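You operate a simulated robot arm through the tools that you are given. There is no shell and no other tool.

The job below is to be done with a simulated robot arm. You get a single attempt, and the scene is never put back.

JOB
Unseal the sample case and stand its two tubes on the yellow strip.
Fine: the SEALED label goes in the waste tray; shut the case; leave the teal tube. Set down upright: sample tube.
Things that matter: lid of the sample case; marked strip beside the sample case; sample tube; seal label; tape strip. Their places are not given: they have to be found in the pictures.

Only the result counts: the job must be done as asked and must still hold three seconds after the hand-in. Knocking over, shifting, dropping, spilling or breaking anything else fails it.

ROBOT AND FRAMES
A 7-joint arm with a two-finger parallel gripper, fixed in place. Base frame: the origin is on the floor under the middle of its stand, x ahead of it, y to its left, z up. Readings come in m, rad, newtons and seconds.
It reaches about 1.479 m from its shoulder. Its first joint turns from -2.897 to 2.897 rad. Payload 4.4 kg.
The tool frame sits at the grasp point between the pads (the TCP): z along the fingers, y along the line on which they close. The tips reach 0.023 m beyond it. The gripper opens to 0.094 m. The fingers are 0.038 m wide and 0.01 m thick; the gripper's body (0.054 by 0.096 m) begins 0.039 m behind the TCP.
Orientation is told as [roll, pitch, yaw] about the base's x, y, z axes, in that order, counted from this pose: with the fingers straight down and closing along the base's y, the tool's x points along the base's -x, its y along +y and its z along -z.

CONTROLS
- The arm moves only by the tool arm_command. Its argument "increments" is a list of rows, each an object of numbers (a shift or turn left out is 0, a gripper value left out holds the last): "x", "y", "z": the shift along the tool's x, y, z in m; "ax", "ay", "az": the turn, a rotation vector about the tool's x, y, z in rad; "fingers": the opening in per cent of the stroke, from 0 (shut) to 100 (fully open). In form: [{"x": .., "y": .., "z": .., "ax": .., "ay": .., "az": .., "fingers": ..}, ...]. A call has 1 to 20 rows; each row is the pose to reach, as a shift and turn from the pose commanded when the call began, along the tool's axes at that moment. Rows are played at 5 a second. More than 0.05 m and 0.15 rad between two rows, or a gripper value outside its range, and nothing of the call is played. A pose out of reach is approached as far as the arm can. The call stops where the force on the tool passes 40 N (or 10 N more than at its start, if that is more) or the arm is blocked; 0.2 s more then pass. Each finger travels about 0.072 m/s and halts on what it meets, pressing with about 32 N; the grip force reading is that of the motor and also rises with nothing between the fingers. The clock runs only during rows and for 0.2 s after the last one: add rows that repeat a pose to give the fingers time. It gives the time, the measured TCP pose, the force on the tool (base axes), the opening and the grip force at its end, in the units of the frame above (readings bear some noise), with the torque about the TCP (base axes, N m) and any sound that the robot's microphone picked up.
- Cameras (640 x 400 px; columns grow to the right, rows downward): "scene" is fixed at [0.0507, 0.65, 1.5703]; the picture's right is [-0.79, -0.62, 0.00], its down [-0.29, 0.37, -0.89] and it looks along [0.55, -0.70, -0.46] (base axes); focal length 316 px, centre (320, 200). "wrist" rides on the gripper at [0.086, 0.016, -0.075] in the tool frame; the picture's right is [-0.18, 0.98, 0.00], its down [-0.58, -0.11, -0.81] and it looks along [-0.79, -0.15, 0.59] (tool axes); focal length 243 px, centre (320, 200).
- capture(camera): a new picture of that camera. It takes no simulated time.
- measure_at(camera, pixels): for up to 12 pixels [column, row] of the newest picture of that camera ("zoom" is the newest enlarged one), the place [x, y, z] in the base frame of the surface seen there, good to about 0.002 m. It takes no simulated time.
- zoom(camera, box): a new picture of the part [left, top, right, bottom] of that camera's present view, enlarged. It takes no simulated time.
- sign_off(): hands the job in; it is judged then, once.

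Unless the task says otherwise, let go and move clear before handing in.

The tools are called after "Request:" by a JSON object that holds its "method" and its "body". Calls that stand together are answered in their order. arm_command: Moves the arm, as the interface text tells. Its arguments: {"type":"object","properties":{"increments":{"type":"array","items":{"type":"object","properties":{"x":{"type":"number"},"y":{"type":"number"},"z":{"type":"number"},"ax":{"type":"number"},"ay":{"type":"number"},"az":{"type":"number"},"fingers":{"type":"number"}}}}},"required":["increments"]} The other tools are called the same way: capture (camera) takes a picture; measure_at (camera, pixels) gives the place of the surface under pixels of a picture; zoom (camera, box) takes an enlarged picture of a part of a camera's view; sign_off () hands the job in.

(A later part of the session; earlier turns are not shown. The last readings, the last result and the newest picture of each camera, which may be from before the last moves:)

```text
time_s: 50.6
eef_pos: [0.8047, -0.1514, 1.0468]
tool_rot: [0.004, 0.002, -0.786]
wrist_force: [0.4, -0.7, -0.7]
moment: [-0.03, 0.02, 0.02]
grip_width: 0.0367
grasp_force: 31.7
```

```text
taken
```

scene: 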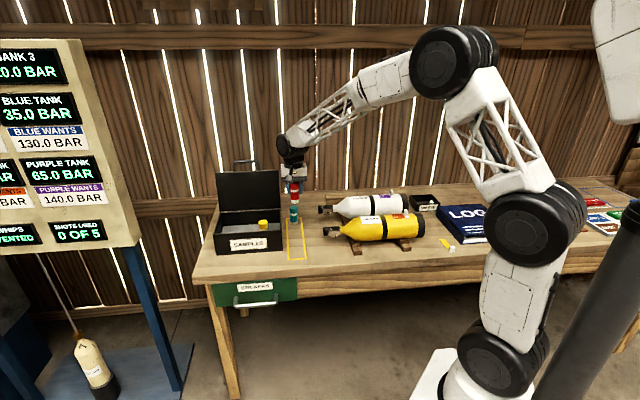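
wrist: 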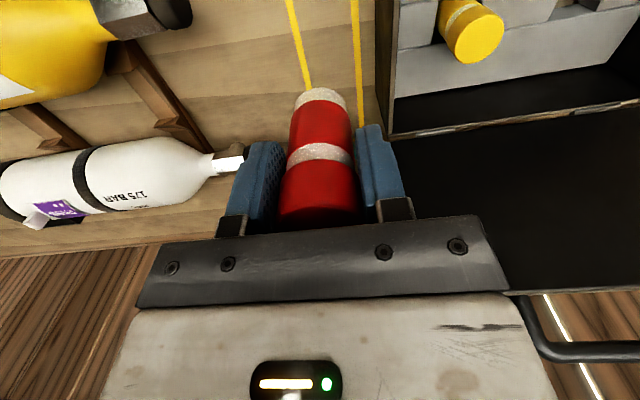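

The tube is above the strip (u≈0.462 within 0.4265–0.5005). Before descending I'll check the bottle nozzles' distance from the gripper's path.

Request:
{"method": "zoom", "body": {"camera": "scene", "box": [270, 180, 370, 260]}}

Request:
{"method": "measure_at", "body": {"camera": "zoom", "pixels": [[322, 145], [312, 150], [345, 268], [352, 290], [375, 150], [395, 280], [100, 255], [150, 300], [130, 400], [175, 180], [140, 195], [230, 330]]}}

```text
5.00 times, centred on (320, 220) of scene
```

zoom: 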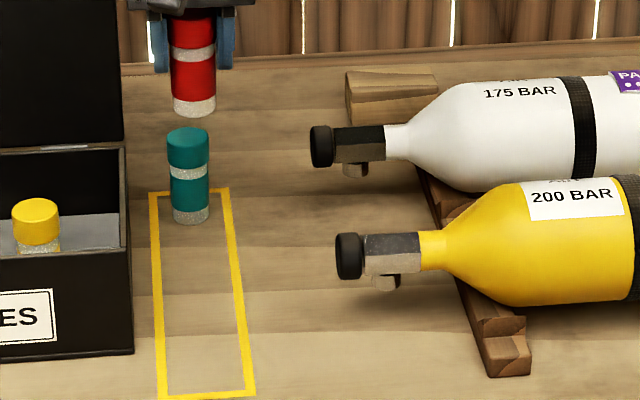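

```text
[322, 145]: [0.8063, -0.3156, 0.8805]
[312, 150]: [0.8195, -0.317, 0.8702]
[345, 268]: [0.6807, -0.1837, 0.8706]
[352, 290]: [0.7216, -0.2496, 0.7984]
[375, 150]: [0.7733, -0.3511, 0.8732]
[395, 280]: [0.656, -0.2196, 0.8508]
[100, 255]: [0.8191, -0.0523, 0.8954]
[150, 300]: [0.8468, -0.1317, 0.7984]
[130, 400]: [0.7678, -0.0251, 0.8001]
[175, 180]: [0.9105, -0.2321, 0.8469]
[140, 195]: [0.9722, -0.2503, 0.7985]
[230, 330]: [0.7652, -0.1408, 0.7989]
```

The nozzles are at u≈0.35, well clear of the gripper (down to u≈0.41). I'll descend to just above the table.

Request:
{"method": "arm_command", "body": {"increments": [{"z": 0.04}, {"z": 0.08}, {"z": 0.12}, {"z": 0.15}, {"z": 0.17}, {"z": 0.176}, {"z": 0.176}]}}

Request:
{"method": "zoom", "body": {"camera": "scene", "box": [250, 170, 350, 270]}}

Request:
{"method": "capture", "body": {"camera": "wrist"}}

```text
time_s: 52.2
eef_pos: [0.8074, -0.1519, 0.8707]
tool_rot: [0.004, 0.0, -0.786]
wrist_force: [0.2, 0.0, -0.8]
moment: [0.0, -0.01, 0.04]
grip_width: 0.0367
grasp_force: 31.6
```

```text
4.00 times, centred on (300, 220) of scene
```

zoom: 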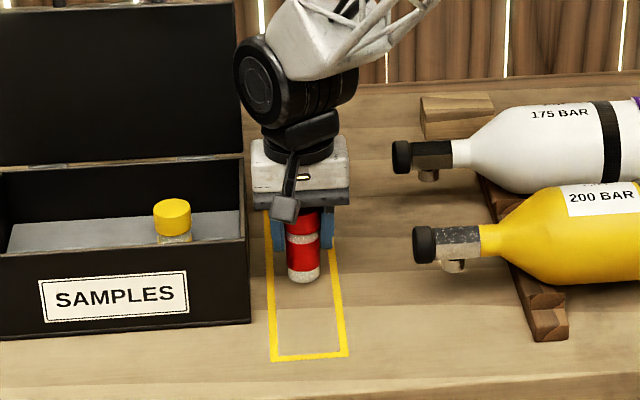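

```text
taken
```

wrist: 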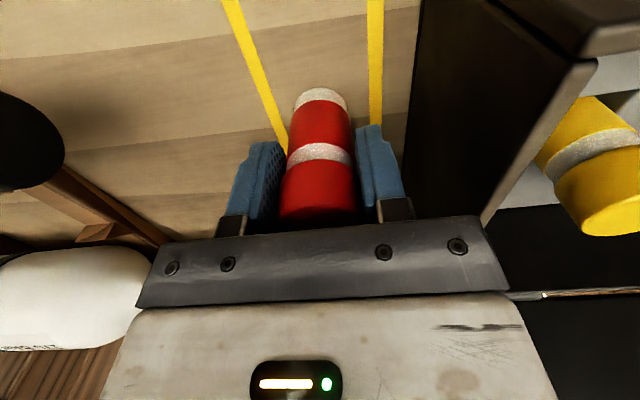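

The tube is about 1 cm above the strip. I'll lower it in small steps until I feel the table.

Request:
{"method": "zoom", "body": {"camera": "scene", "box": [310, 225, 342, 245]}}

Request:
{"method": "arm_command", "body": {"increments": [{"z": 0.003}, {"z": 0.005}, {"z": 0.007}, {"z": 0.007}]}}

Request:
{"method": "zoom", "body": {"camera": "scene", "box": [300, 210, 350, 250]}}

```text
16.00 times, centred on (326, 235) of scene
```

zoom: 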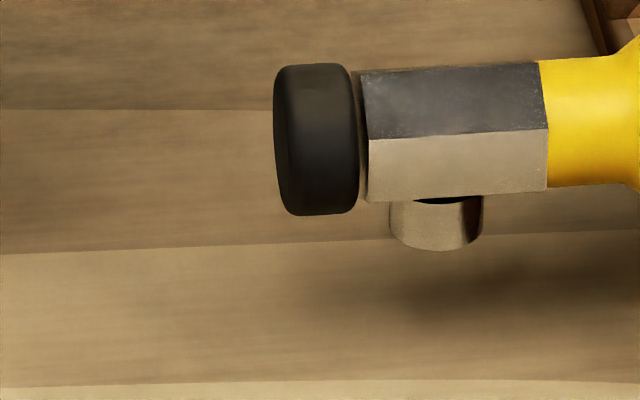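

```text
time_s: 53.2
eef_pos: [0.8064, -0.1514, 0.8644]
tool_rot: [0.004, 0.002, -0.786]
wrist_force: [-0.1, 0.4, -0.9]
moment: [0.03, 0.03, 0.0]
grip_width: 0.0367
grasp_force: 32.4
```

```text
10.00 times, centred on (325, 230) of scene
```

zoom: 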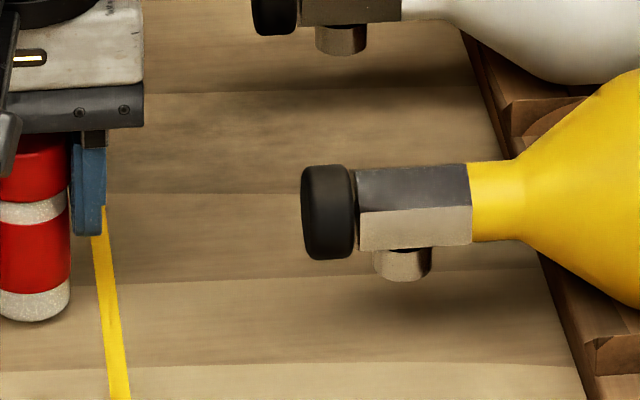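

Still free of the table at TCP z≈0.864. I'll zoom on the tube's base and step down by millimetres.

Request:
{"method": "arm_command", "body": {"increments": [{"z": 0.001}, {"z": 0.002}, {"z": 0.002}]}}

Request:
{"method": "zoom", "body": {"camera": "scene", "box": [280, 215, 340, 255]}}

Request:
{"method": "measure_at", "body": {"camera": "zoom", "pixels": [[165, 235], [165, 215], [165, 250]]}}

```text
time_s: 54.0
eef_pos: [0.8074, -0.1519, 0.8606]
tool_rot: [0.003, 0.003, -0.784]
wrist_force: [0.7, 0.4, -0.4]
moment: [0.01, 0.02, -0.01]
grip_width: 0.0367
grasp_force: 31.7
```

```text
10.00 times, centred on (310, 235) of scene
```

zoom: 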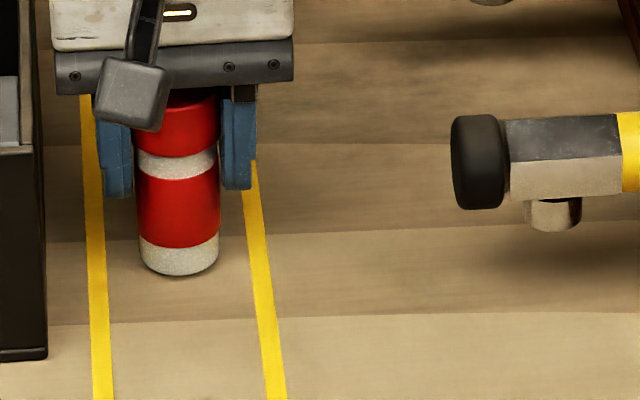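

```text
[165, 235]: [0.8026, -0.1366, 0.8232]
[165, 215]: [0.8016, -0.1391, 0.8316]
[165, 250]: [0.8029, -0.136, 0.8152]
```

Request:
{"method": "measure_at", "body": {"camera": "zoom", "pixels": [[178, 268], [178, 272], [178, 276], [178, 282], [160, 268], [200, 268]]}}

Request:
{"method": "arm_command", "body": {"increments": [{"z": 0.001}, {"z": 0.0015}, {"z": 0.0015}]}}

```text
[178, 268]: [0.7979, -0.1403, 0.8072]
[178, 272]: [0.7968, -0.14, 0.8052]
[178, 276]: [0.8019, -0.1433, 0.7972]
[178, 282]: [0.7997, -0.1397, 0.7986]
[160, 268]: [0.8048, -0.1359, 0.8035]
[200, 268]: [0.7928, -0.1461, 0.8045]
```

```text
time_s: 54.8
eef_pos: [0.8058, -0.1515, 0.8595]
tool_rot: [0.004, 0.002, -0.786]
wrist_force: [0.8, -0.1, 0.5]
moment: [-0.02, 0.05, 0.0]
grip_width: 0.037
grasp_force: 31.8
```

The base was about 3–4 mm above the table before that step. I'll continue in 1 mm steps, watching for contact force.

Request:
{"method": "arm_command", "body": {"increments": [{"z": 0.0005}, {"z": 0.001}, {"z": 0.001}]}}

Request:
{"method": "arm_command", "body": {"increments": [{"z": 0.0005}, {"z": 0.001}, {"z": 0.001}]}}

```text
time_s: 55.6
eef_pos: [0.8082, -0.1512, 0.8596]
tool_rot: [0.003, 0.001, -0.786]
wrist_force: [-3.5, -1.3, 17.0]
moment: [-0.1, 0.24, 0.02]
grip_width: 0.0366
grasp_force: 32.1
```

```text
time_s: 56.4
eef_pos: [0.8077, -0.1519, 0.8594]
tool_rot: [0.003, 0.0, -0.784]
wrist_force: [7.2, 0.5, 28.0]
moment: [-0.05, -0.34, -0.01]
grip_width: 0.0367
grasp_force: 31.5
```

The tube is on the table (17 N, then 28 N). I'll ease up about 1.5 mm to unload, then release.

Request:
{"method": "arm_command", "body": {"increments": [{"z": -0.001}, {"z": -0.0014}, {"z": -0.0014}]}}

Request:
{"method": "arm_command", "body": {"increments": [{"fingers": 42}, {"fingers": 48}, {"fingers": 56}, {"fingers": 56}]}}

Request:
{"method": "zoom", "body": {"camera": "scene", "box": [280, 205, 340, 255]}}

Request:
{"method": "capture", "body": {"camera": "wrist"}}

```text
time_s: 57.2
eef_pos: [0.8047, -0.1514, 0.8592]
tool_rot: [0.001, 0.001, -0.784]
wrist_force: [5.5, 2.9, 19.9]
moment: [0.14, -0.2, 0.01]
grip_width: 0.0369
grasp_force: 31.8
```

```text
time_s: 58.2
eef_pos: [0.8069, -0.151, 0.8602]
tool_rot: [0.003, 0.002, -0.784]
wrist_force: [0.7, -0.6, -0.2]
moment: [-0.03, -0.01, 0.01]
grip_width: 0.0527
grasp_force: 0.1
```

```text
8.00 times, centred on (310, 230) of scene
```

zoom: 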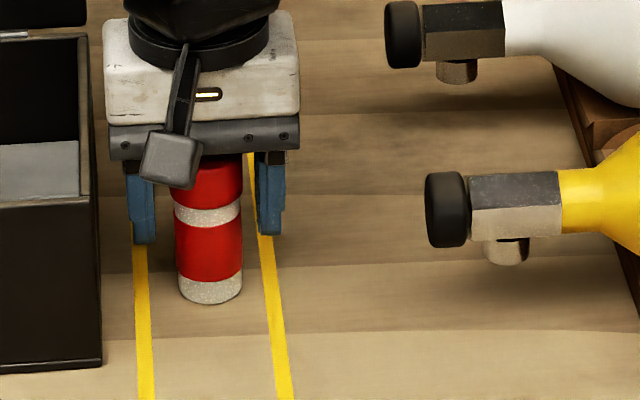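

```text
taken
```

wrist: 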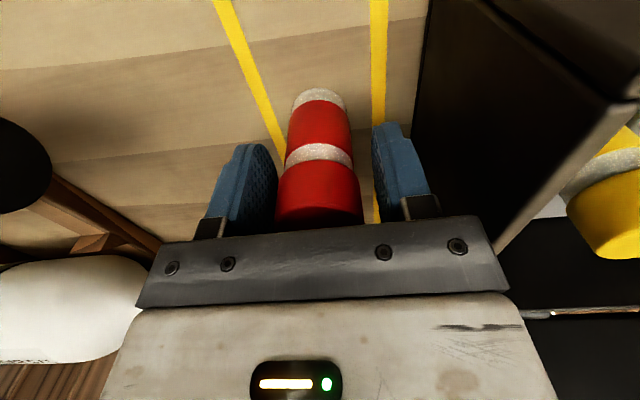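

The red tube stands upright and free between the open fingers. I'll rise straight up and move over the yellow tube.

Request:
{"method": "arm_command", "body": {"increments": [{"z": -0.01, "fingers": 56}, {"z": -0.03, "fingers": 56}, {"z": -0.06, "fingers": 60}, {"z": -0.1, "fingers": 64}, {"z": -0.14, "fingers": 64}, {"z": -0.18, "fingers": 64}, {"x": -0.006, "y": 0.035, "z": -0.18, "fingers": 64}, {"x": -0.012, "y": 0.07, "z": -0.18, "fingers": 64}, {"x": -0.018, "y": 0.105, "z": -0.18, "fingers": 64}, {"x": -0.0221, "y": 0.1323, "z": -0.18, "fingers": 64}, {"x": -0.0221, "y": 0.1323, "z": -0.18, "fingers": 64}]}}

Request:
{"method": "capture", "body": {"camera": "scene"}}

Request:
{"method": "capture", "body": {"camera": "wrist"}}

Request:
{"method": "zoom", "body": {"camera": "wrist", "box": [200, 0, 460, 130]}}

```text
time_s: 60.6
eef_pos: [0.915, -0.0738, 1.0401]
tool_rot: [0.003, 0.001, -0.785]
wrist_force: [-0.3, 0.0, 0.6]
moment: [-0.01, -0.01, -0.05]
grip_width: 0.0604
grasp_force: 0.0
```

```text
taken
```

scene: 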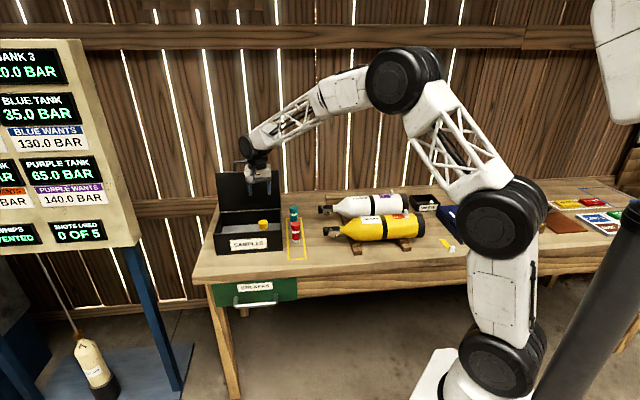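

```text
taken
```

wrist: 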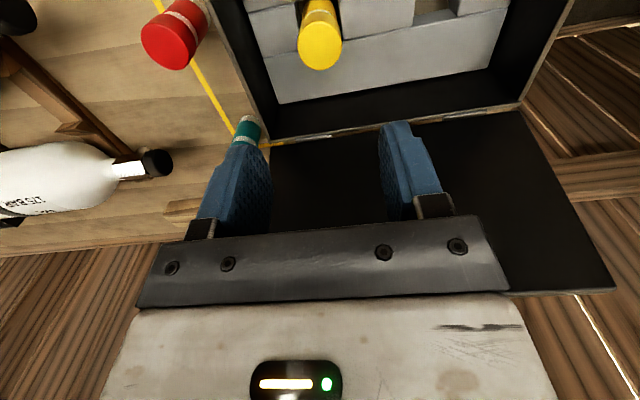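

```text
2.46 times, centred on (330, 65) of wrist
```

zoom: 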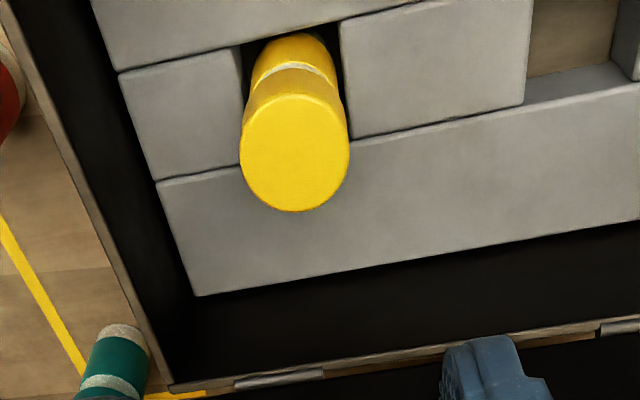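

The red tube stands well on the strip next to the teal one. I'll measure the yellow cap (zoom centre about (295,153)) before descending.

Request:
{"method": "measure_at", "body": {"camera": "zoom", "pixels": [[295, 153], [245, 155], [345, 152], [295, 100], [300, 207]]}}

```text
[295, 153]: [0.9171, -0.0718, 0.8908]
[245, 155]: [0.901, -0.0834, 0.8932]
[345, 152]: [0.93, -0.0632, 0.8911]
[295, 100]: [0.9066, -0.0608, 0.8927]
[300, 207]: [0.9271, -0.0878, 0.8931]
```

The yellow tube's centre is about (0.916,−0.074), directly under the TCP. Descending around it.

Request:
{"method": "arm_command", "body": {"increments": [{"z": 0.04, "fingers": 64}, {"z": 0.08, "fingers": 64}, {"z": 0.11, "fingers": 64}, {"z": 0.13, "fingers": 64}, {"z": 0.13, "fingers": 64}]}}

Request:
{"method": "zoom", "body": {"camera": "scene", "box": [205, 130, 325, 250]}}

Request:
{"method": "capture", "body": {"camera": "wrist"}}

```text
time_s: 61.8
eef_pos: [0.9169, -0.075, 0.9094]
tool_rot: [0.0, 0.001, -0.785]
wrist_force: [0.0, 0.2, -0.4]
moment: [-0.01, 0.01, 0.01]
grip_width: 0.0602
grasp_force: 0.1
```

```text
3.33 times, centred on (265, 190) of scene
```

zoom: 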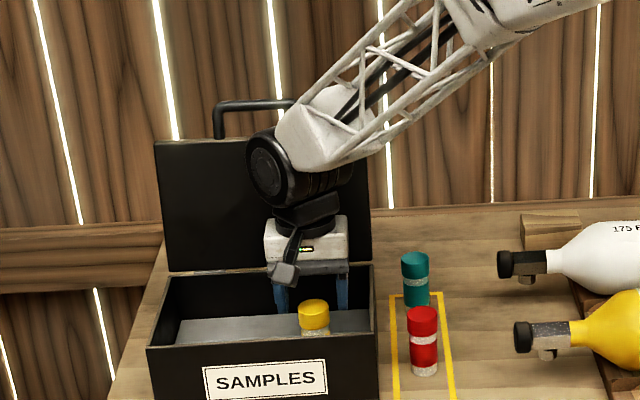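

```text
taken
```

wrist: 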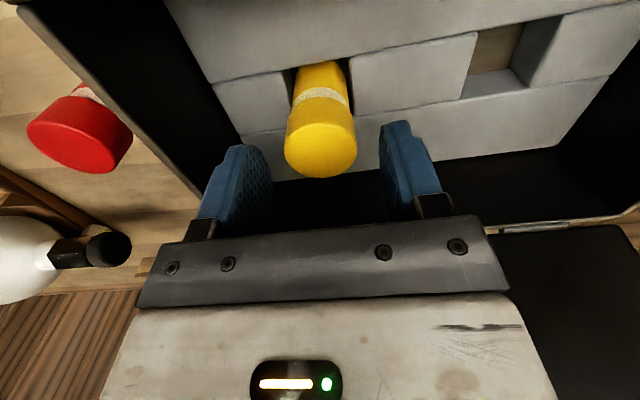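

The fingers straddle the yellow cap with room on both sides. Descending the last part and closing.

Request:
{"method": "arm_command", "body": {"increments": [{"z": 0.015, "fingers": 64}, {"z": 0.03, "fingers": 64}, {"z": 0.043, "fingers": 64}, {"z": 0.043, "fingers": 64}, {"z": 0.043, "fingers": 0}, {"z": 0.043, "fingers": 0}, {"z": 0.043, "fingers": 0}, {"z": 0.043, "fingers": 0}]}}

Request:
{"method": "capture", "body": {"camera": "wrist"}}

```text
time_s: 63.6
eef_pos: [0.9144, -0.0745, 0.8668]
tool_rot: [0.002, 0.002, -0.785]
wrist_force: [0.1, -0.5, 0.2]
moment: [0.0, 0.02, -0.02]
grip_width: 0.0367
grasp_force: 31.9
```

```text
taken
```

wrist: 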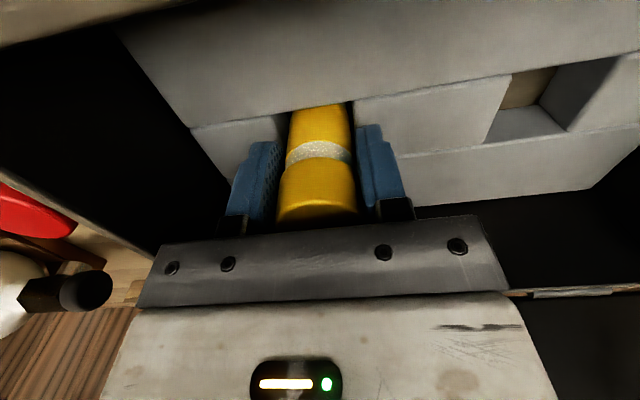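

The yellow tube is gripped. Lifting slowly, then carrying it to the strip in front of the red tube.

Request:
{"method": "arm_command", "body": {"increments": [{"z": -0.005}, {"z": -0.015}, {"z": -0.03}, {"z": -0.06}, {"z": -0.1}, {"z": -0.14}, {"z": -0.18}, {"x": 0.024, "y": -0.032, "z": -0.18}, {"x": 0.048, "y": -0.065, "z": -0.18}, {"x": 0.072, "y": -0.098, "z": -0.18}, {"x": 0.096, "y": -0.13, "z": -0.18}, {"x": 0.096, "y": -0.13, "z": -0.18}]}}

Request:
{"method": "capture", "body": {"camera": "scene"}}

Request:
{"method": "capture", "body": {"camera": "wrist"}}

```text
time_s: 66.2
eef_pos: [0.756, -0.0972, 1.0487]
tool_rot: [0.004, 0.002, -0.785]
wrist_force: [-0.2, -0.4, -1.0]
moment: [0.01, 0.04, 0.0]
grip_width: 0.037
grasp_force: 31.9
```

```text
taken
```

scene: 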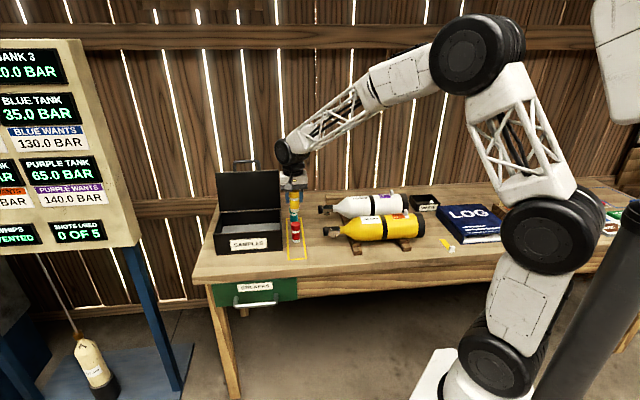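

```text
taken
```

wrist: 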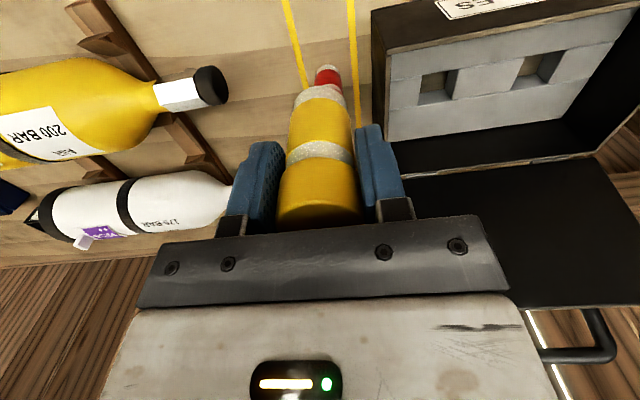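

The yellow tube is over the strip at about u=0.466, v=−0.603, roughly 7 cm in front of the red tube. Descending towards the table.

Request:
{"method": "arm_command", "body": {"increments": [{"z": 0.04}, {"z": 0.08}, {"z": 0.12}, {"z": 0.15}, {"z": 0.17}, {"z": 0.178}, {"z": 0.183}, {"z": 0.185}, {"z": 0.185}]}}

Request:
{"method": "zoom", "body": {"camera": "scene", "box": [260, 190, 340, 270]}}

Request:
{"method": "capture", "body": {"camera": "wrist"}}

```text
time_s: 68.2
eef_pos: [0.7559, -0.0963, 0.8623]
tool_rot: [0.002, 0.0, -0.784]
wrist_force: [1.2, -0.4, 0.3]
moment: [-0.03, -0.02, 0.01]
grip_width: 0.0366
grasp_force: 31.7
```

```text
5.00 times, centred on (300, 230) of scene
```

zoom: 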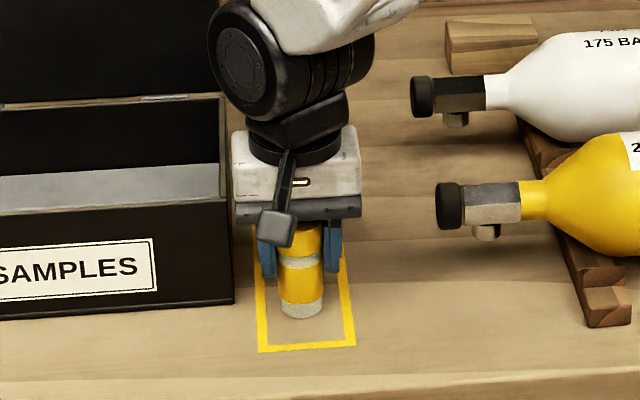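

```text
taken
```

wrist: 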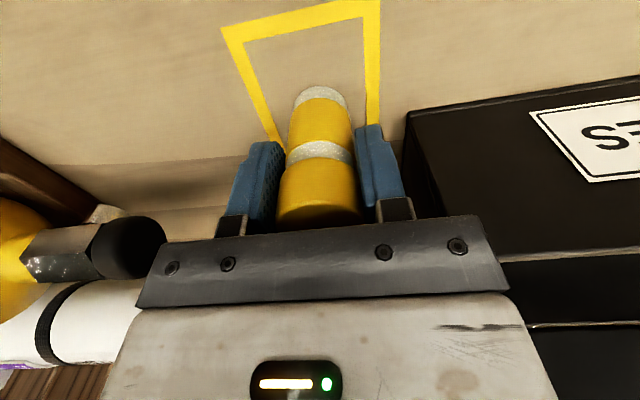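

The tube is a few millimetres above the strip and inside its outline. I'll step down by 1 mm until it touches.

Request:
{"method": "arm_command", "body": {"increments": [{"z": 0.0007}, {"z": 0.0015}, {"z": 0.0015}]}}

Request:
{"method": "arm_command", "body": {"increments": [{"z": 0.0005}, {"z": 0.001}, {"z": 0.001}]}}

```text
time_s: 69.0
eef_pos: [0.756, -0.0959, 0.8605]
tool_rot: [0.003, 0.002, -0.786]
wrist_force: [-0.5, 0.3, -0.2]
moment: [0.0, -0.02, 0.02]
grip_width: 0.0368
grasp_force: 32.3
```

```text
time_s: 69.8
eef_pos: [0.7566, -0.0974, 0.8598]
tool_rot: [0.003, 0.002, -0.785]
wrist_force: [-0.3, 0.2, 5.9]
moment: [-0.02, 0.11, -0.01]
grip_width: 0.0366
grasp_force: 32.0
```

The table is now felt at 5.9 N, so the tube is standing. Releasing gently.

Request:
{"method": "arm_command", "body": {"increments": [{"fingers": 42}, {"fingers": 48}, {"fingers": 56}, {"fingers": 56}]}}

Request:
{"method": "zoom", "body": {"camera": "scene", "box": [260, 190, 340, 270]}}

Request:
{"method": "capture", "body": {"camera": "wrist"}}

```text
time_s: 70.8
eef_pos: [0.7564, -0.0967, 0.8595]
tool_rot: [0.004, 0.0, -0.787]
wrist_force: [-0.6, 0.1, -0.3]
moment: [-0.03, -0.02, 0.01]
grip_width: 0.0526
grasp_force: 0.0
```

```text
5.00 times, centred on (300, 230) of scene
```

zoom: 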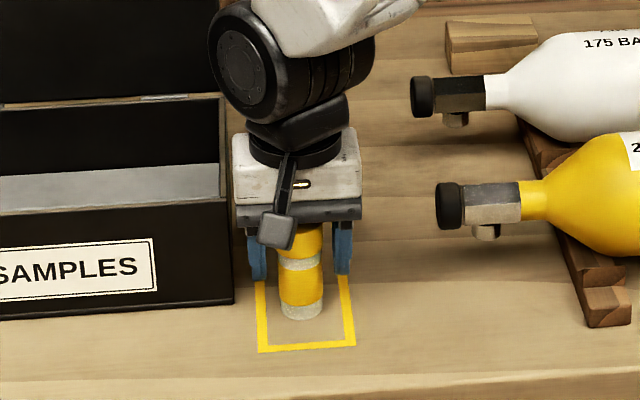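

```text
taken
```

wrist: 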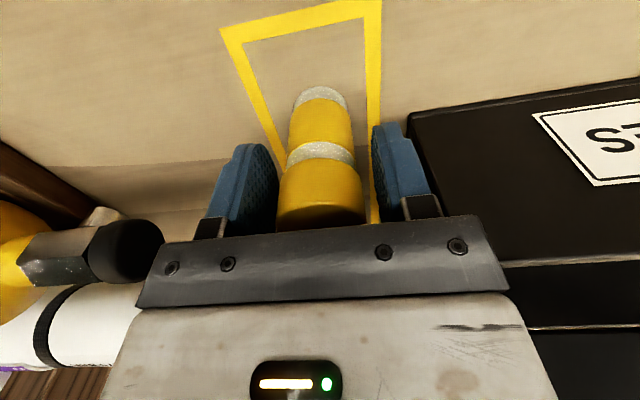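

The yellow tube stands free on the strip. I'll rise straight up, well clear, then bring the gripper back to the handle-caging orientation in front of the open lid.

Request:
{"method": "arm_command", "body": {"increments": [{"z": -0.008, "fingers": 56}, {"z": -0.025, "fingers": 56}, {"z": -0.05, "fingers": 56}, {"z": -0.09, "fingers": 56}, {"z": -0.135, "fingers": 56}, {"z": -0.18, "fingers": 50}, {"z": -0.225, "fingers": 40}, {"z": -0.27, "fingers": 33}, {"z": -0.315, "fingers": 33}, {"z": -0.36, "fingers": 33}]}}

Request:
{"method": "arm_command", "body": {"increments": [{"x": -0.0064, "y": 0.0152, "az": -0.131}, {"x": -0.0128, "y": 0.0304, "az": -0.262}, {"x": -0.0193, "y": 0.0456, "az": -0.393}, {"x": -0.0257, "y": 0.0608, "az": -0.524}, {"x": -0.0321, "y": 0.076, "az": -0.655}, {"x": -0.0385, "y": 0.0913, "az": -0.786}, {"x": -0.0449, "y": 0.1065, "az": -0.916}, {"x": -0.0513, "y": 0.1217, "az": -1.047}, {"x": -0.0578, "y": 0.1369, "az": -1.178}, {"x": -0.0642, "y": 0.1521, "az": -1.309}, {"x": -0.0706, "y": 0.1673, "az": -1.44}, {"x": -0.077, "y": 0.1825, "az": -1.571}, {"x": -0.077, "y": 0.1825, "az": -1.571}]}}

Request:
{"method": "capture", "body": {"camera": "scene"}}

Request:
{"method": "zoom", "body": {"camera": "scene", "box": [200, 150, 340, 270]}}

```text
time_s: 73.0
eef_pos: [0.7585, -0.1018, 1.2166]
tool_rot: [0.002, 0.004, -0.785]
wrist_force: [-0.6, -0.4, 0.0]
moment: [0.0, 0.03, 0.01]
grip_width: 0.0311
grasp_force: 0.0
```

```text
time_s: 75.8
eef_pos: [0.9389, -0.0245, 1.2196]
tool_rot: [0.001, 0.0, 0.785]
wrist_force: [0.5, 0.3, -0.4]
moment: [0.0, -0.01, 0.0]
grip_width: 0.0312
grasp_force: 0.0
```

```text
taken
```

scene: 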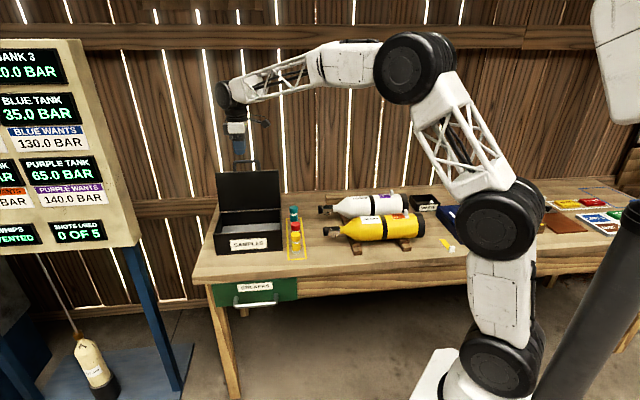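

```text
3.33 times, centred on (270, 210) of scene
```

zoom: 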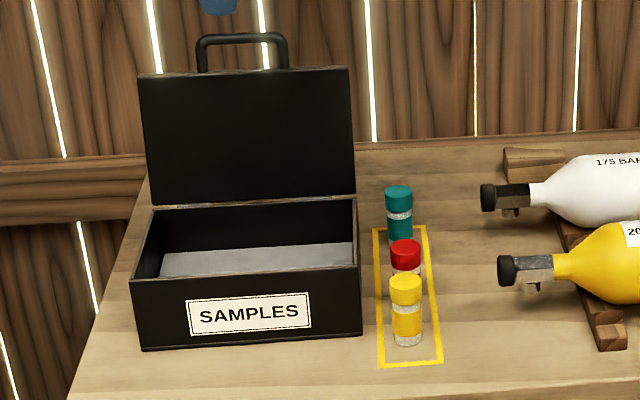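

All three tubes stand on the strip. Now I'll tilt 45° and stage the gripper in front of the raised handle.

Request:
{"method": "arm_command", "body": {"increments": [{"x": -0.0004, "y": -0.0143, "z": 0.008, "ax": 0.131, "fingers": 33}, {"x": -0.0008, "y": -0.0286, "z": 0.016, "ax": 0.262, "fingers": 33}, {"x": -0.001, "y": -0.043, "z": 0.024, "ax": 0.393, "fingers": 33}, {"x": -0.0014, "y": -0.0573, "z": 0.032, "ax": 0.523, "fingers": 33}, {"x": -0.0017, "y": -0.0716, "z": 0.04, "ax": 0.654, "fingers": 33}, {"x": -0.002, "y": -0.0859, "z": 0.0482, "ax": 0.7854, "fingers": 33}, {"x": -0.002, "y": -0.0859, "z": 0.0482, "ax": 0.7854, "fingers": 33}]}}

Request:
{"method": "capture", "body": {"camera": "wrist"}}

Request:
{"method": "zoom", "body": {"camera": "scene", "box": [200, 120, 320, 210]}}

```text
time_s: 77.4
eef_pos: [1.0024, -0.0835, 1.1725]
tool_rot: [-0.785, -0.002, 0.787]
wrist_force: [0.0, -0.9, 0.7]
moment: [0.0, -0.01, 0.0]
grip_width: 0.0307
grasp_force: 0.0
```

```text
taken
```

wrist: 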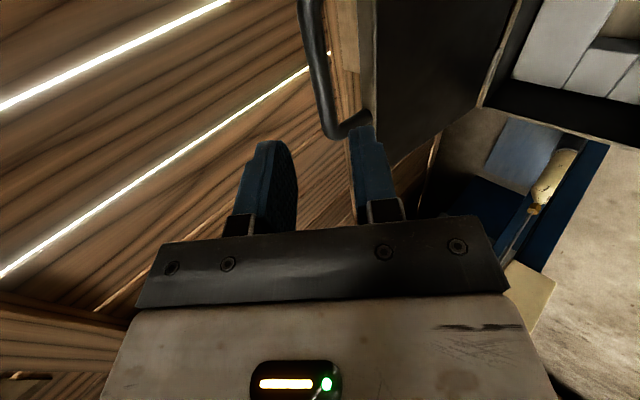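

```text
4.44 times, centred on (260, 165) of scene
```

zoom: 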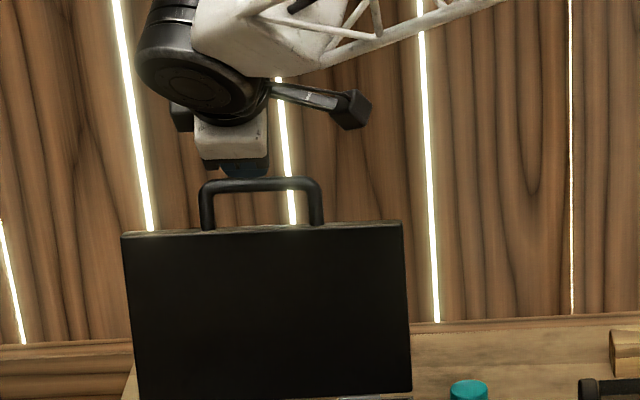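

The handle bar appears at (312,50)–(325,110) in the wrist view, ahead of the fingers. I'll measure it to confirm its position before advancing.

Request:
{"method": "measure_at", "body": {"camera": "wrist", "pixels": [[303, 40], [312, 40], [319, 40], [308, 80], [318, 80], [326, 80], [330, 115], [365, 125]]}}

Request:
{"method": "measure_at", "body": {"camera": "zoom", "pixels": [[220, 186], [300, 184], [260, 186], [208, 200], [318, 200], [260, 181], [260, 228], [260, 240]]}}

```text
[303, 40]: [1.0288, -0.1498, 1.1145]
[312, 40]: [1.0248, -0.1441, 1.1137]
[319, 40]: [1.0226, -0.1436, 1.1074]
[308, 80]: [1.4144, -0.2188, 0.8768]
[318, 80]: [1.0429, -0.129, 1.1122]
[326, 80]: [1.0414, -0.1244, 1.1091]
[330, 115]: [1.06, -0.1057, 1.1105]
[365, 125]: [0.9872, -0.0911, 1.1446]
```

```text
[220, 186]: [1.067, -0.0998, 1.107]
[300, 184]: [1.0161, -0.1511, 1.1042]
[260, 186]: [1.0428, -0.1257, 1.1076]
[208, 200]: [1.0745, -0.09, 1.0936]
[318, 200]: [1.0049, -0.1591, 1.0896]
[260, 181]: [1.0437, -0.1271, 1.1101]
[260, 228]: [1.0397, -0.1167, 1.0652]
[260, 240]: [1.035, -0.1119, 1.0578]
```

The bar centre is near v=−0.8325, z=1.1065, right on the tool's axis. I'll advance along the fingers to cage it.

Request:
{"method": "arm_command", "body": {"increments": [{"y": 0.001, "z": 0.025, "fingers": 33}, {"y": 0.001, "z": 0.05, "fingers": 33}, {"y": 0.001, "z": 0.065, "fingers": 33}, {"y": 0.001, "z": 0.078, "fingers": 33}, {"y": 0.001, "z": 0.088, "fingers": 33}]}}

Request:
{"method": "capture", "body": {"camera": "wrist"}}

Request:
{"method": "zoom", "body": {"camera": "scene", "box": [200, 120, 320, 210]}}

```text
time_s: 78.6
eef_pos: [1.0452, -0.1264, 1.1099]
tool_rot: [-0.783, -0.004, 0.785]
wrist_force: [-0.9, 0.8, -0.3]
moment: [0.02, 0.0, -0.05]
grip_width: 0.0309
grasp_force: 0.1
```

```text
taken
```

wrist: 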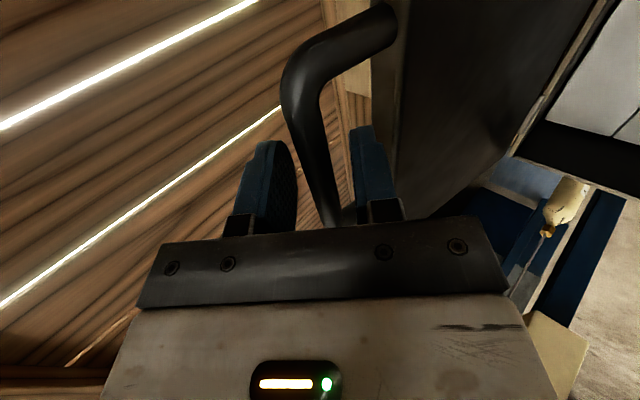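

```text
4.44 times, centred on (260, 165) of scene
```

zoom: 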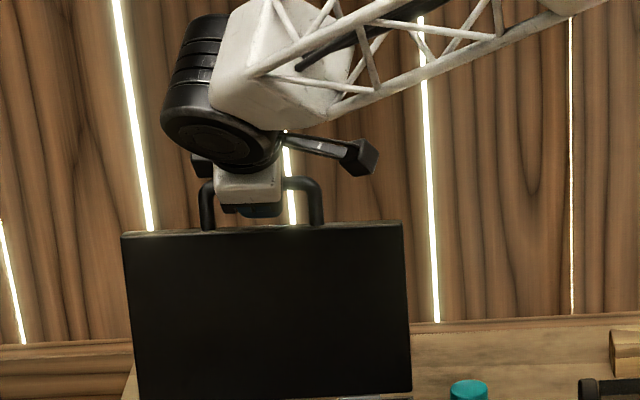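

The bar is caged in the middle of the fingers. I'll start swinging the lid forward along the arc, slowly at first.

Request:
{"method": "arm_command", "body": {"increments": [{"y": 0.003, "z": -0.0047, "fingers": 33}, {"y": 0.0059, "z": -0.0093, "fingers": 33}, {"y": 0.009, "z": -0.0138, "fingers": 33}, {"y": 0.0122, "z": -0.0182, "fingers": 33}, {"y": 0.0156, "z": -0.0225, "fingers": 33}, {"y": 0.019, "z": -0.0267, "fingers": 33}]}}

Request:
{"method": "capture", "body": {"camera": "wrist"}}

Request:
{"method": "zoom", "body": {"camera": "scene", "box": [205, 140, 335, 255]}}

Request:
{"method": "measure_at", "body": {"camera": "zoom", "pixels": [[240, 150], [240, 235]]}}

```text
time_s: 80.0
eef_pos: [1.0231, -0.1047, 1.1139]
tool_rot: [-0.784, -0.003, 0.786]
wrist_force: [1.3, -0.8, 4.3]
moment: [-0.13, 0.01, 0.03]
grip_width: 0.0327
grasp_force: 1.8
```

```text
taken
```

wrist: 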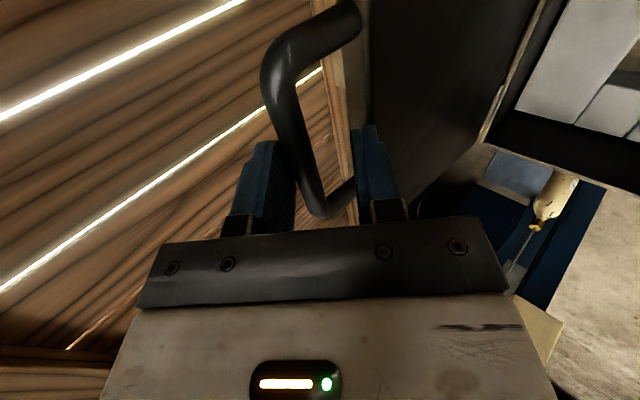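

```text
3.48 times, centred on (270, 198) of scene
```

zoom: 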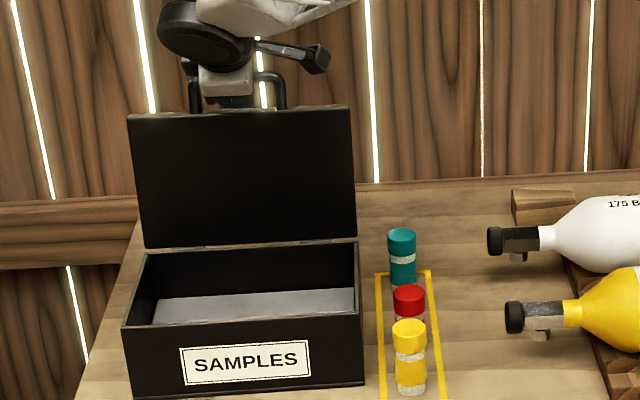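

```text
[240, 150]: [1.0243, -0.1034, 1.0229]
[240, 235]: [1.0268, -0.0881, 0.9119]
```

The rear finger is pushing the lid, which is now at about 94.6° with small force. I'll continue through vertical, moving slightly deeper on the bar.

Request:
{"method": "arm_command", "body": {"increments": [{"y": 0.0036, "z": -0.0021, "fingers": 33}, {"y": 0.0072, "z": -0.0052, "fingers": 33}, {"y": 0.011, "z": -0.0085, "fingers": 33}, {"y": 0.0149, "z": -0.0119, "fingers": 33}, {"y": 0.0189, "z": -0.0152, "fingers": 33}, {"y": 0.023, "z": -0.0184, "fingers": 33}]}}

Request:
{"method": "capture", "body": {"camera": "wrist"}}

Request:
{"method": "zoom", "body": {"camera": "scene", "box": [205, 140, 335, 255]}}

Request:
{"method": "measure_at", "body": {"camera": "zoom", "pixels": [[240, 150], [240, 235]]}}

```text
time_s: 81.4
eef_pos: [1.0021, -0.0831, 1.1121]
tool_rot: [-0.784, -0.003, 0.786]
wrist_force: [0.0, 0.6, 0.9]
moment: [-0.02, -0.03, -0.01]
grip_width: 0.0316
grasp_force: 0.8
```

```text
taken
```

wrist: 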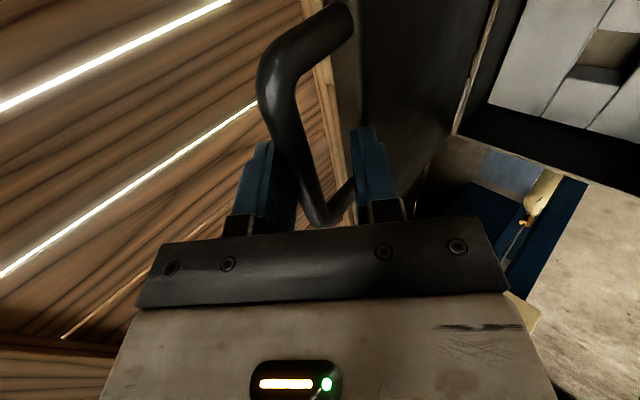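

```text
3.48 times, centred on (270, 198) of scene
```

zoom: 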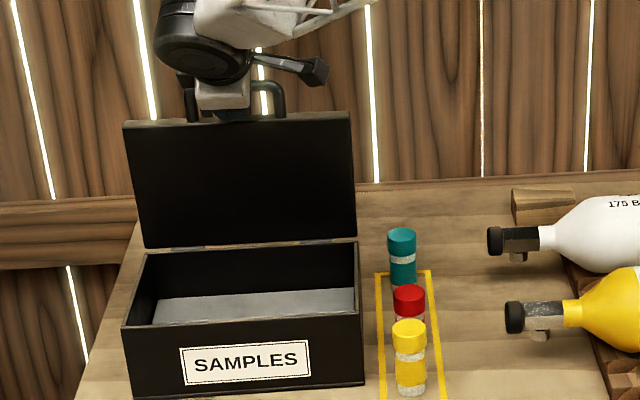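

```text
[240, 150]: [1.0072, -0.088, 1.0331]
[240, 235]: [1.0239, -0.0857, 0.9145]
```

The lid is now at about 85° and moving smoothly. Continuing to about 65°.

Request:
{"method": "arm_command", "body": {"increments": [{"y": 0.0084, "z": -0.0069, "fingers": 33}, {"y": 0.0159, "z": -0.0122, "fingers": 33}, {"y": 0.0233, "z": -0.0175, "fingers": 33}, {"y": 0.0311, "z": -0.0221, "fingers": 33}, {"y": 0.0389, "z": -0.0267, "fingers": 33}, {"y": 0.0472, "z": -0.0307, "fingers": 33}, {"y": 0.0554, "z": -0.0346, "fingers": 33}]}}

Request:
{"method": "capture", "body": {"camera": "wrist"}}

Request:
{"method": "zoom", "body": {"camera": "scene", "box": [205, 140, 335, 255]}}

Request:
{"method": "measure_at", "body": {"camera": "zoom", "pixels": [[240, 170], [240, 235]]}}

```text
time_s: 83.0
eef_pos: [0.9559, -0.0382, 1.0963]
tool_rot: [-0.785, -0.004, 0.786]
wrist_force: [0.4, -0.5, 0.5]
moment: [0.0, -0.01, -0.01]
grip_width: 0.0312
grasp_force: 0.7
```

```text
taken
```

wrist: 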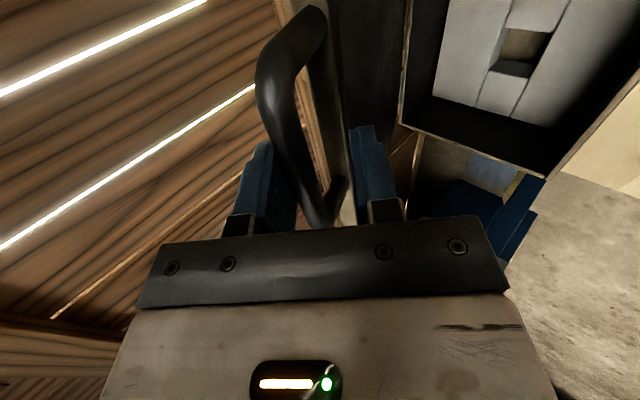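

```text
3.48 times, centred on (270, 198) of scene
```

zoom: 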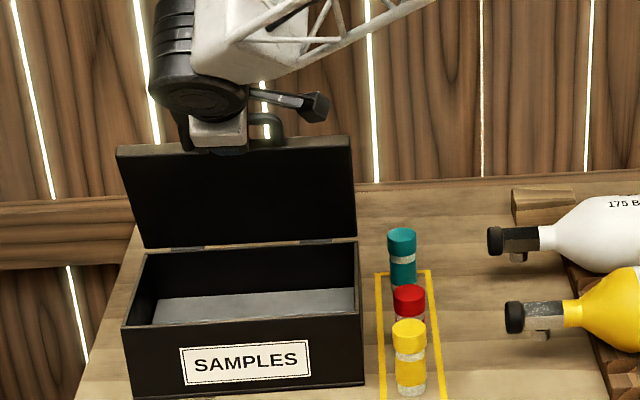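

```text
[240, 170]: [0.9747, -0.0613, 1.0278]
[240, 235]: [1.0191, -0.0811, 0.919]
```

The lid is at about 67° and the hinge friction holds it against the rear finger. Continuing to about 40°.

Request:
{"method": "arm_command", "body": {"increments": [{"y": 0.0085, "z": -0.0032, "fingers": 33}, {"y": 0.017, "z": -0.0064, "fingers": 33}, {"y": 0.0258, "z": -0.0088, "fingers": 33}, {"y": 0.0346, "z": -0.0112, "fingers": 33}, {"y": 0.0435, "z": -0.0129, "fingers": 33}, {"y": 0.0525, "z": -0.0146, "fingers": 33}, {"y": 0.0615, "z": -0.0155, "fingers": 33}, {"y": 0.0706, "z": -0.0163, "fingers": 33}, {"y": 0.0797, "z": -0.0164, "fingers": 33}, {"y": 0.0888, "z": -0.0164, "fingers": 33}]}}

Request:
{"method": "capture", "body": {"camera": "wrist"}}

Request:
{"method": "zoom", "body": {"camera": "scene", "box": [205, 140, 335, 255]}}

```text
time_s: 85.2
eef_pos: [0.9028, 0.015, 1.0438]
tool_rot: [-0.783, -0.001, 0.785]
wrist_force: [-0.4, -0.4, 0.0]
moment: [0.02, -0.01, 0.02]
grip_width: 0.0308
grasp_force: 0.2
```

```text
taken
```

wrist: 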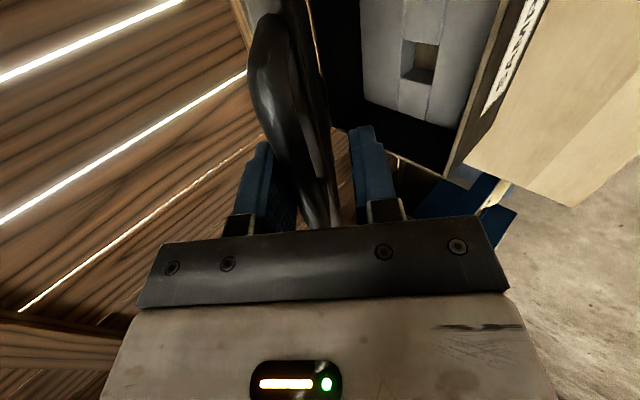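

```text
3.48 times, centred on (270, 198) of scene
```

zoom: 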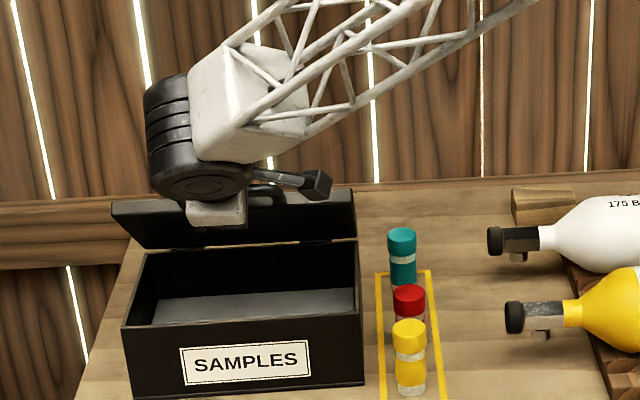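

The lid is at about 40°, still smooth with no force. Continuing down to about 15°.

Request:
{"method": "arm_command", "body": {"increments": [{"y": 0.0091, "z": 0.0006, "fingers": 33}, {"y": 0.0182, "z": 0.0013, "fingers": 33}, {"y": 0.0271, "z": 0.0028, "fingers": 33}, {"y": 0.0361, "z": 0.0044, "fingers": 33}, {"y": 0.0449, "z": 0.0066, "fingers": 33}, {"y": 0.0537, "z": 0.0089, "fingers": 33}, {"y": 0.0623, "z": 0.012, "fingers": 33}, {"y": 0.0709, "z": 0.0151, "fingers": 33}, {"y": 0.0792, "z": 0.0188, "fingers": 33}, {"y": 0.0875, "z": 0.0226, "fingers": 33}]}}

Request:
{"method": "capture", "body": {"camera": "wrist"}}

Request:
{"method": "zoom", "body": {"camera": "scene", "box": [205, 160, 325, 255]}}

```text
time_s: 87.4
eef_pos: [0.87, 0.0469, 0.966]
tool_rot: [-0.782, -0.004, 0.785]
wrist_force: [0.3, 0.7, 0.4]
moment: [0.01, 0.01, 0.02]
grip_width: 0.0309
grasp_force: 0.0
```

```text
taken
```

wrist: 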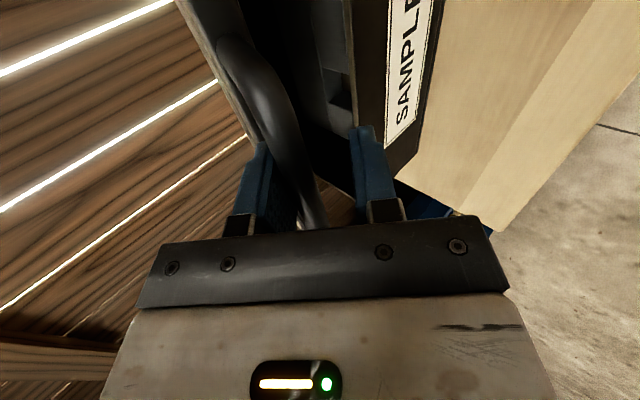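

```text
4.21 times, centred on (265, 208) of scene
```

zoom: 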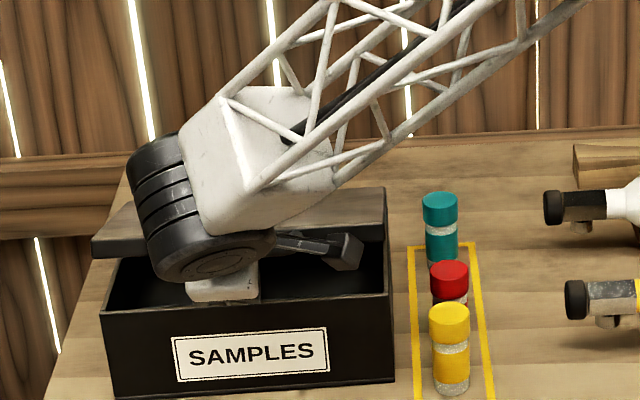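

The lid is nearly down with zero force. I'll go on to about 5° with small steps.

Request:
{"method": "arm_command", "body": {"increments": [{"y": 0.004, "z": 0.0021, "fingers": 33}, {"y": 0.008, "z": 0.0043, "fingers": 33}, {"y": 0.0119, "z": 0.0066, "fingers": 33}, {"y": 0.0158, "z": 0.0089, "fingers": 33}, {"y": 0.0197, "z": 0.0114, "fingers": 33}, {"y": 0.0235, "z": 0.014, "fingers": 33}, {"y": 0.0272, "z": 0.0166, "fingers": 33}, {"y": 0.0309, "z": 0.0193, "fingers": 33}]}}

Request:
{"method": "capture", "body": {"camera": "wrist"}}

Request:
{"method": "zoom", "body": {"camera": "scene", "box": [205, 180, 325, 265]}}

```text
time_s: 89.2
eef_pos: [0.8667, 0.0525, 0.9321]
tool_rot: [-0.782, -0.001, 0.785]
wrist_force: [0.3, 0.3, 0.5]
moment: [0.01, 0.01, -0.04]
grip_width: 0.0309
grasp_force: 0.1
```

```text
taken
```

wrist: 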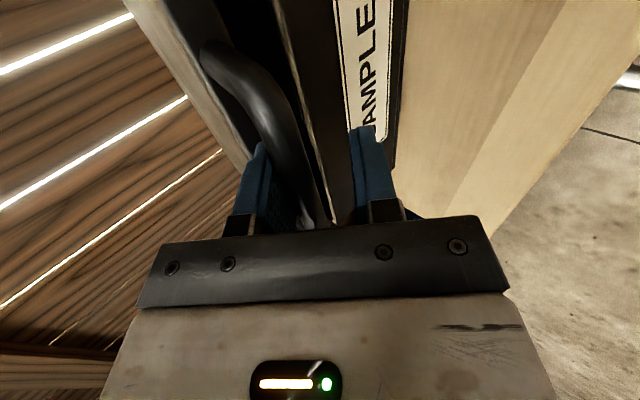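

```text
4.71 times, centred on (265, 222) of scene
```

zoom: 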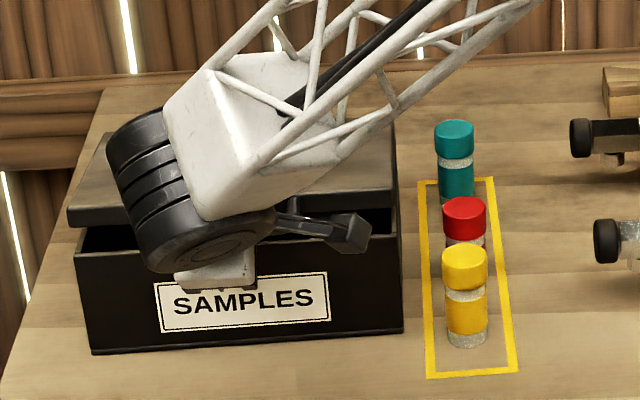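

The lid is still a few degrees open. I'll continue with small steps, watching for the closing contact.

Request:
{"method": "arm_command", "body": {"increments": [{"y": 0.0035, "z": 0.0028, "fingers": 33}, {"y": 0.007, "z": 0.0057, "fingers": 33}, {"y": 0.0105, "z": 0.0086, "fingers": 33}, {"y": 0.014, "z": 0.0116, "fingers": 33}]}}

Request:
{"method": "zoom", "body": {"camera": "scene", "box": [205, 180, 325, 265]}}

Request:
{"method": "capture", "body": {"camera": "wrist"}}

```text
time_s: 90.2
eef_pos: [0.8646, 0.0545, 0.9124]
tool_rot: [-0.784, -0.002, 0.786]
wrist_force: [0.4, -0.6, 0.3]
moment: [0.0, 0.02, 0.02]
grip_width: 0.0306
grasp_force: 0.0
```

```text
4.71 times, centred on (265, 222) of scene
```

zoom: 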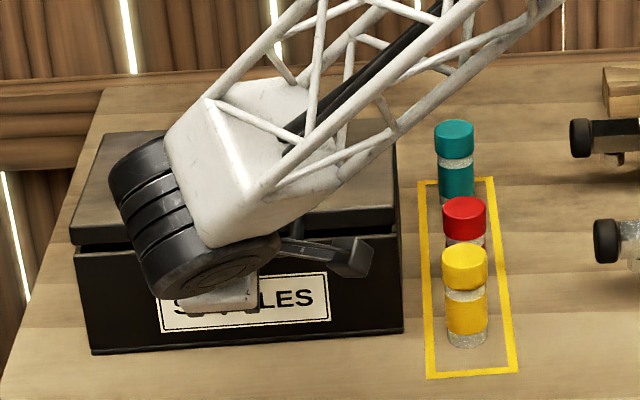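

```text
taken
```

wrist: 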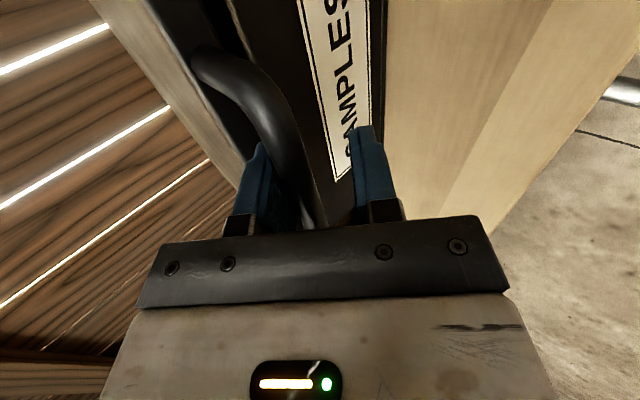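

There is a thin gap at the seam still. I'll lower another 8 mm in small steps.

Request:
{"method": "arm_command", "body": {"increments": [{"y": 0.0014, "z": 0.0014, "fingers": 33}, {"y": 0.0028, "z": 0.0028, "fingers": 33}, {"y": 0.0042, "z": 0.0042, "fingers": 33}, {"y": 0.0056, "z": 0.0056, "fingers": 33}]}}

Request:
{"method": "zoom", "body": {"camera": "scene", "box": [205, 200, 285, 260]}}

```text
time_s: 91.2
eef_pos: [0.8653, 0.0551, 0.9063]
tool_rot: [-0.783, -0.005, 0.785]
wrist_force: [0.0, 0.6, -0.4]
moment: [0.0, 0.03, 0.0]
grip_width: 0.031
grasp_force: 0.1
```

```text
6.67 times, centred on (245, 230) of scene
```

zoom: 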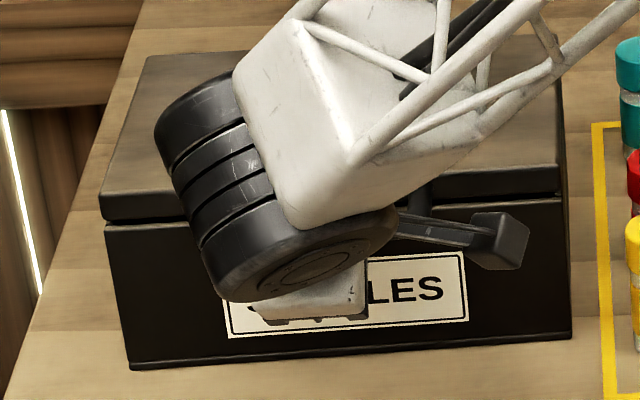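

Nearly shut, with the lid edge about 3 px above its original place. A few more millimetres.

Request:
{"method": "arm_command", "body": {"increments": [{"y": 0.0007, "z": 0.0007, "fingers": 33}, {"y": 0.0014, "z": 0.0014, "fingers": 33}, {"y": 0.0021, "z": 0.0021, "fingers": 33}]}}

Request:
{"method": "zoom", "body": {"camera": "scene", "box": [205, 200, 285, 260]}}

Request:
{"method": "capture", "body": {"camera": "wrist"}}

```text
time_s: 92.0
eef_pos: [0.8643, 0.0535, 0.9013]
tool_rot: [-0.785, -0.003, 0.787]
wrist_force: [0.6, 0.0, 0.4]
moment: [-0.01, -0.01, 0.0]
grip_width: 0.0313
grasp_force: 0.1
```

```text
6.67 times, centred on (245, 230) of scene
```

zoom: 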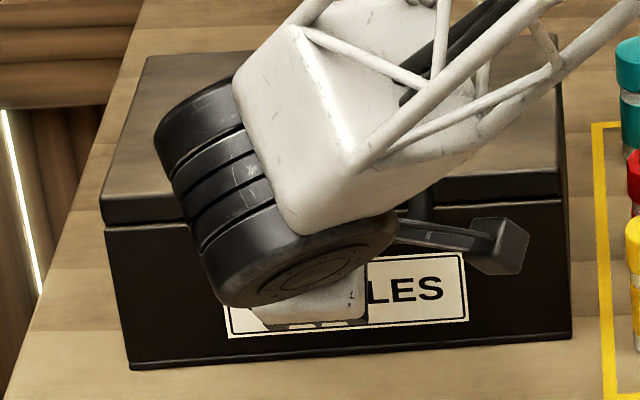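

```text
taken
```

wrist: 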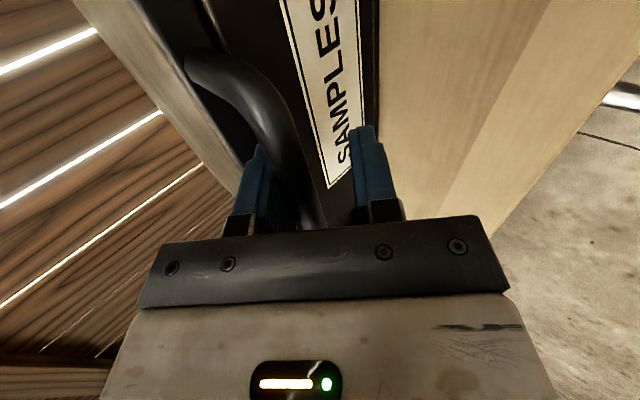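

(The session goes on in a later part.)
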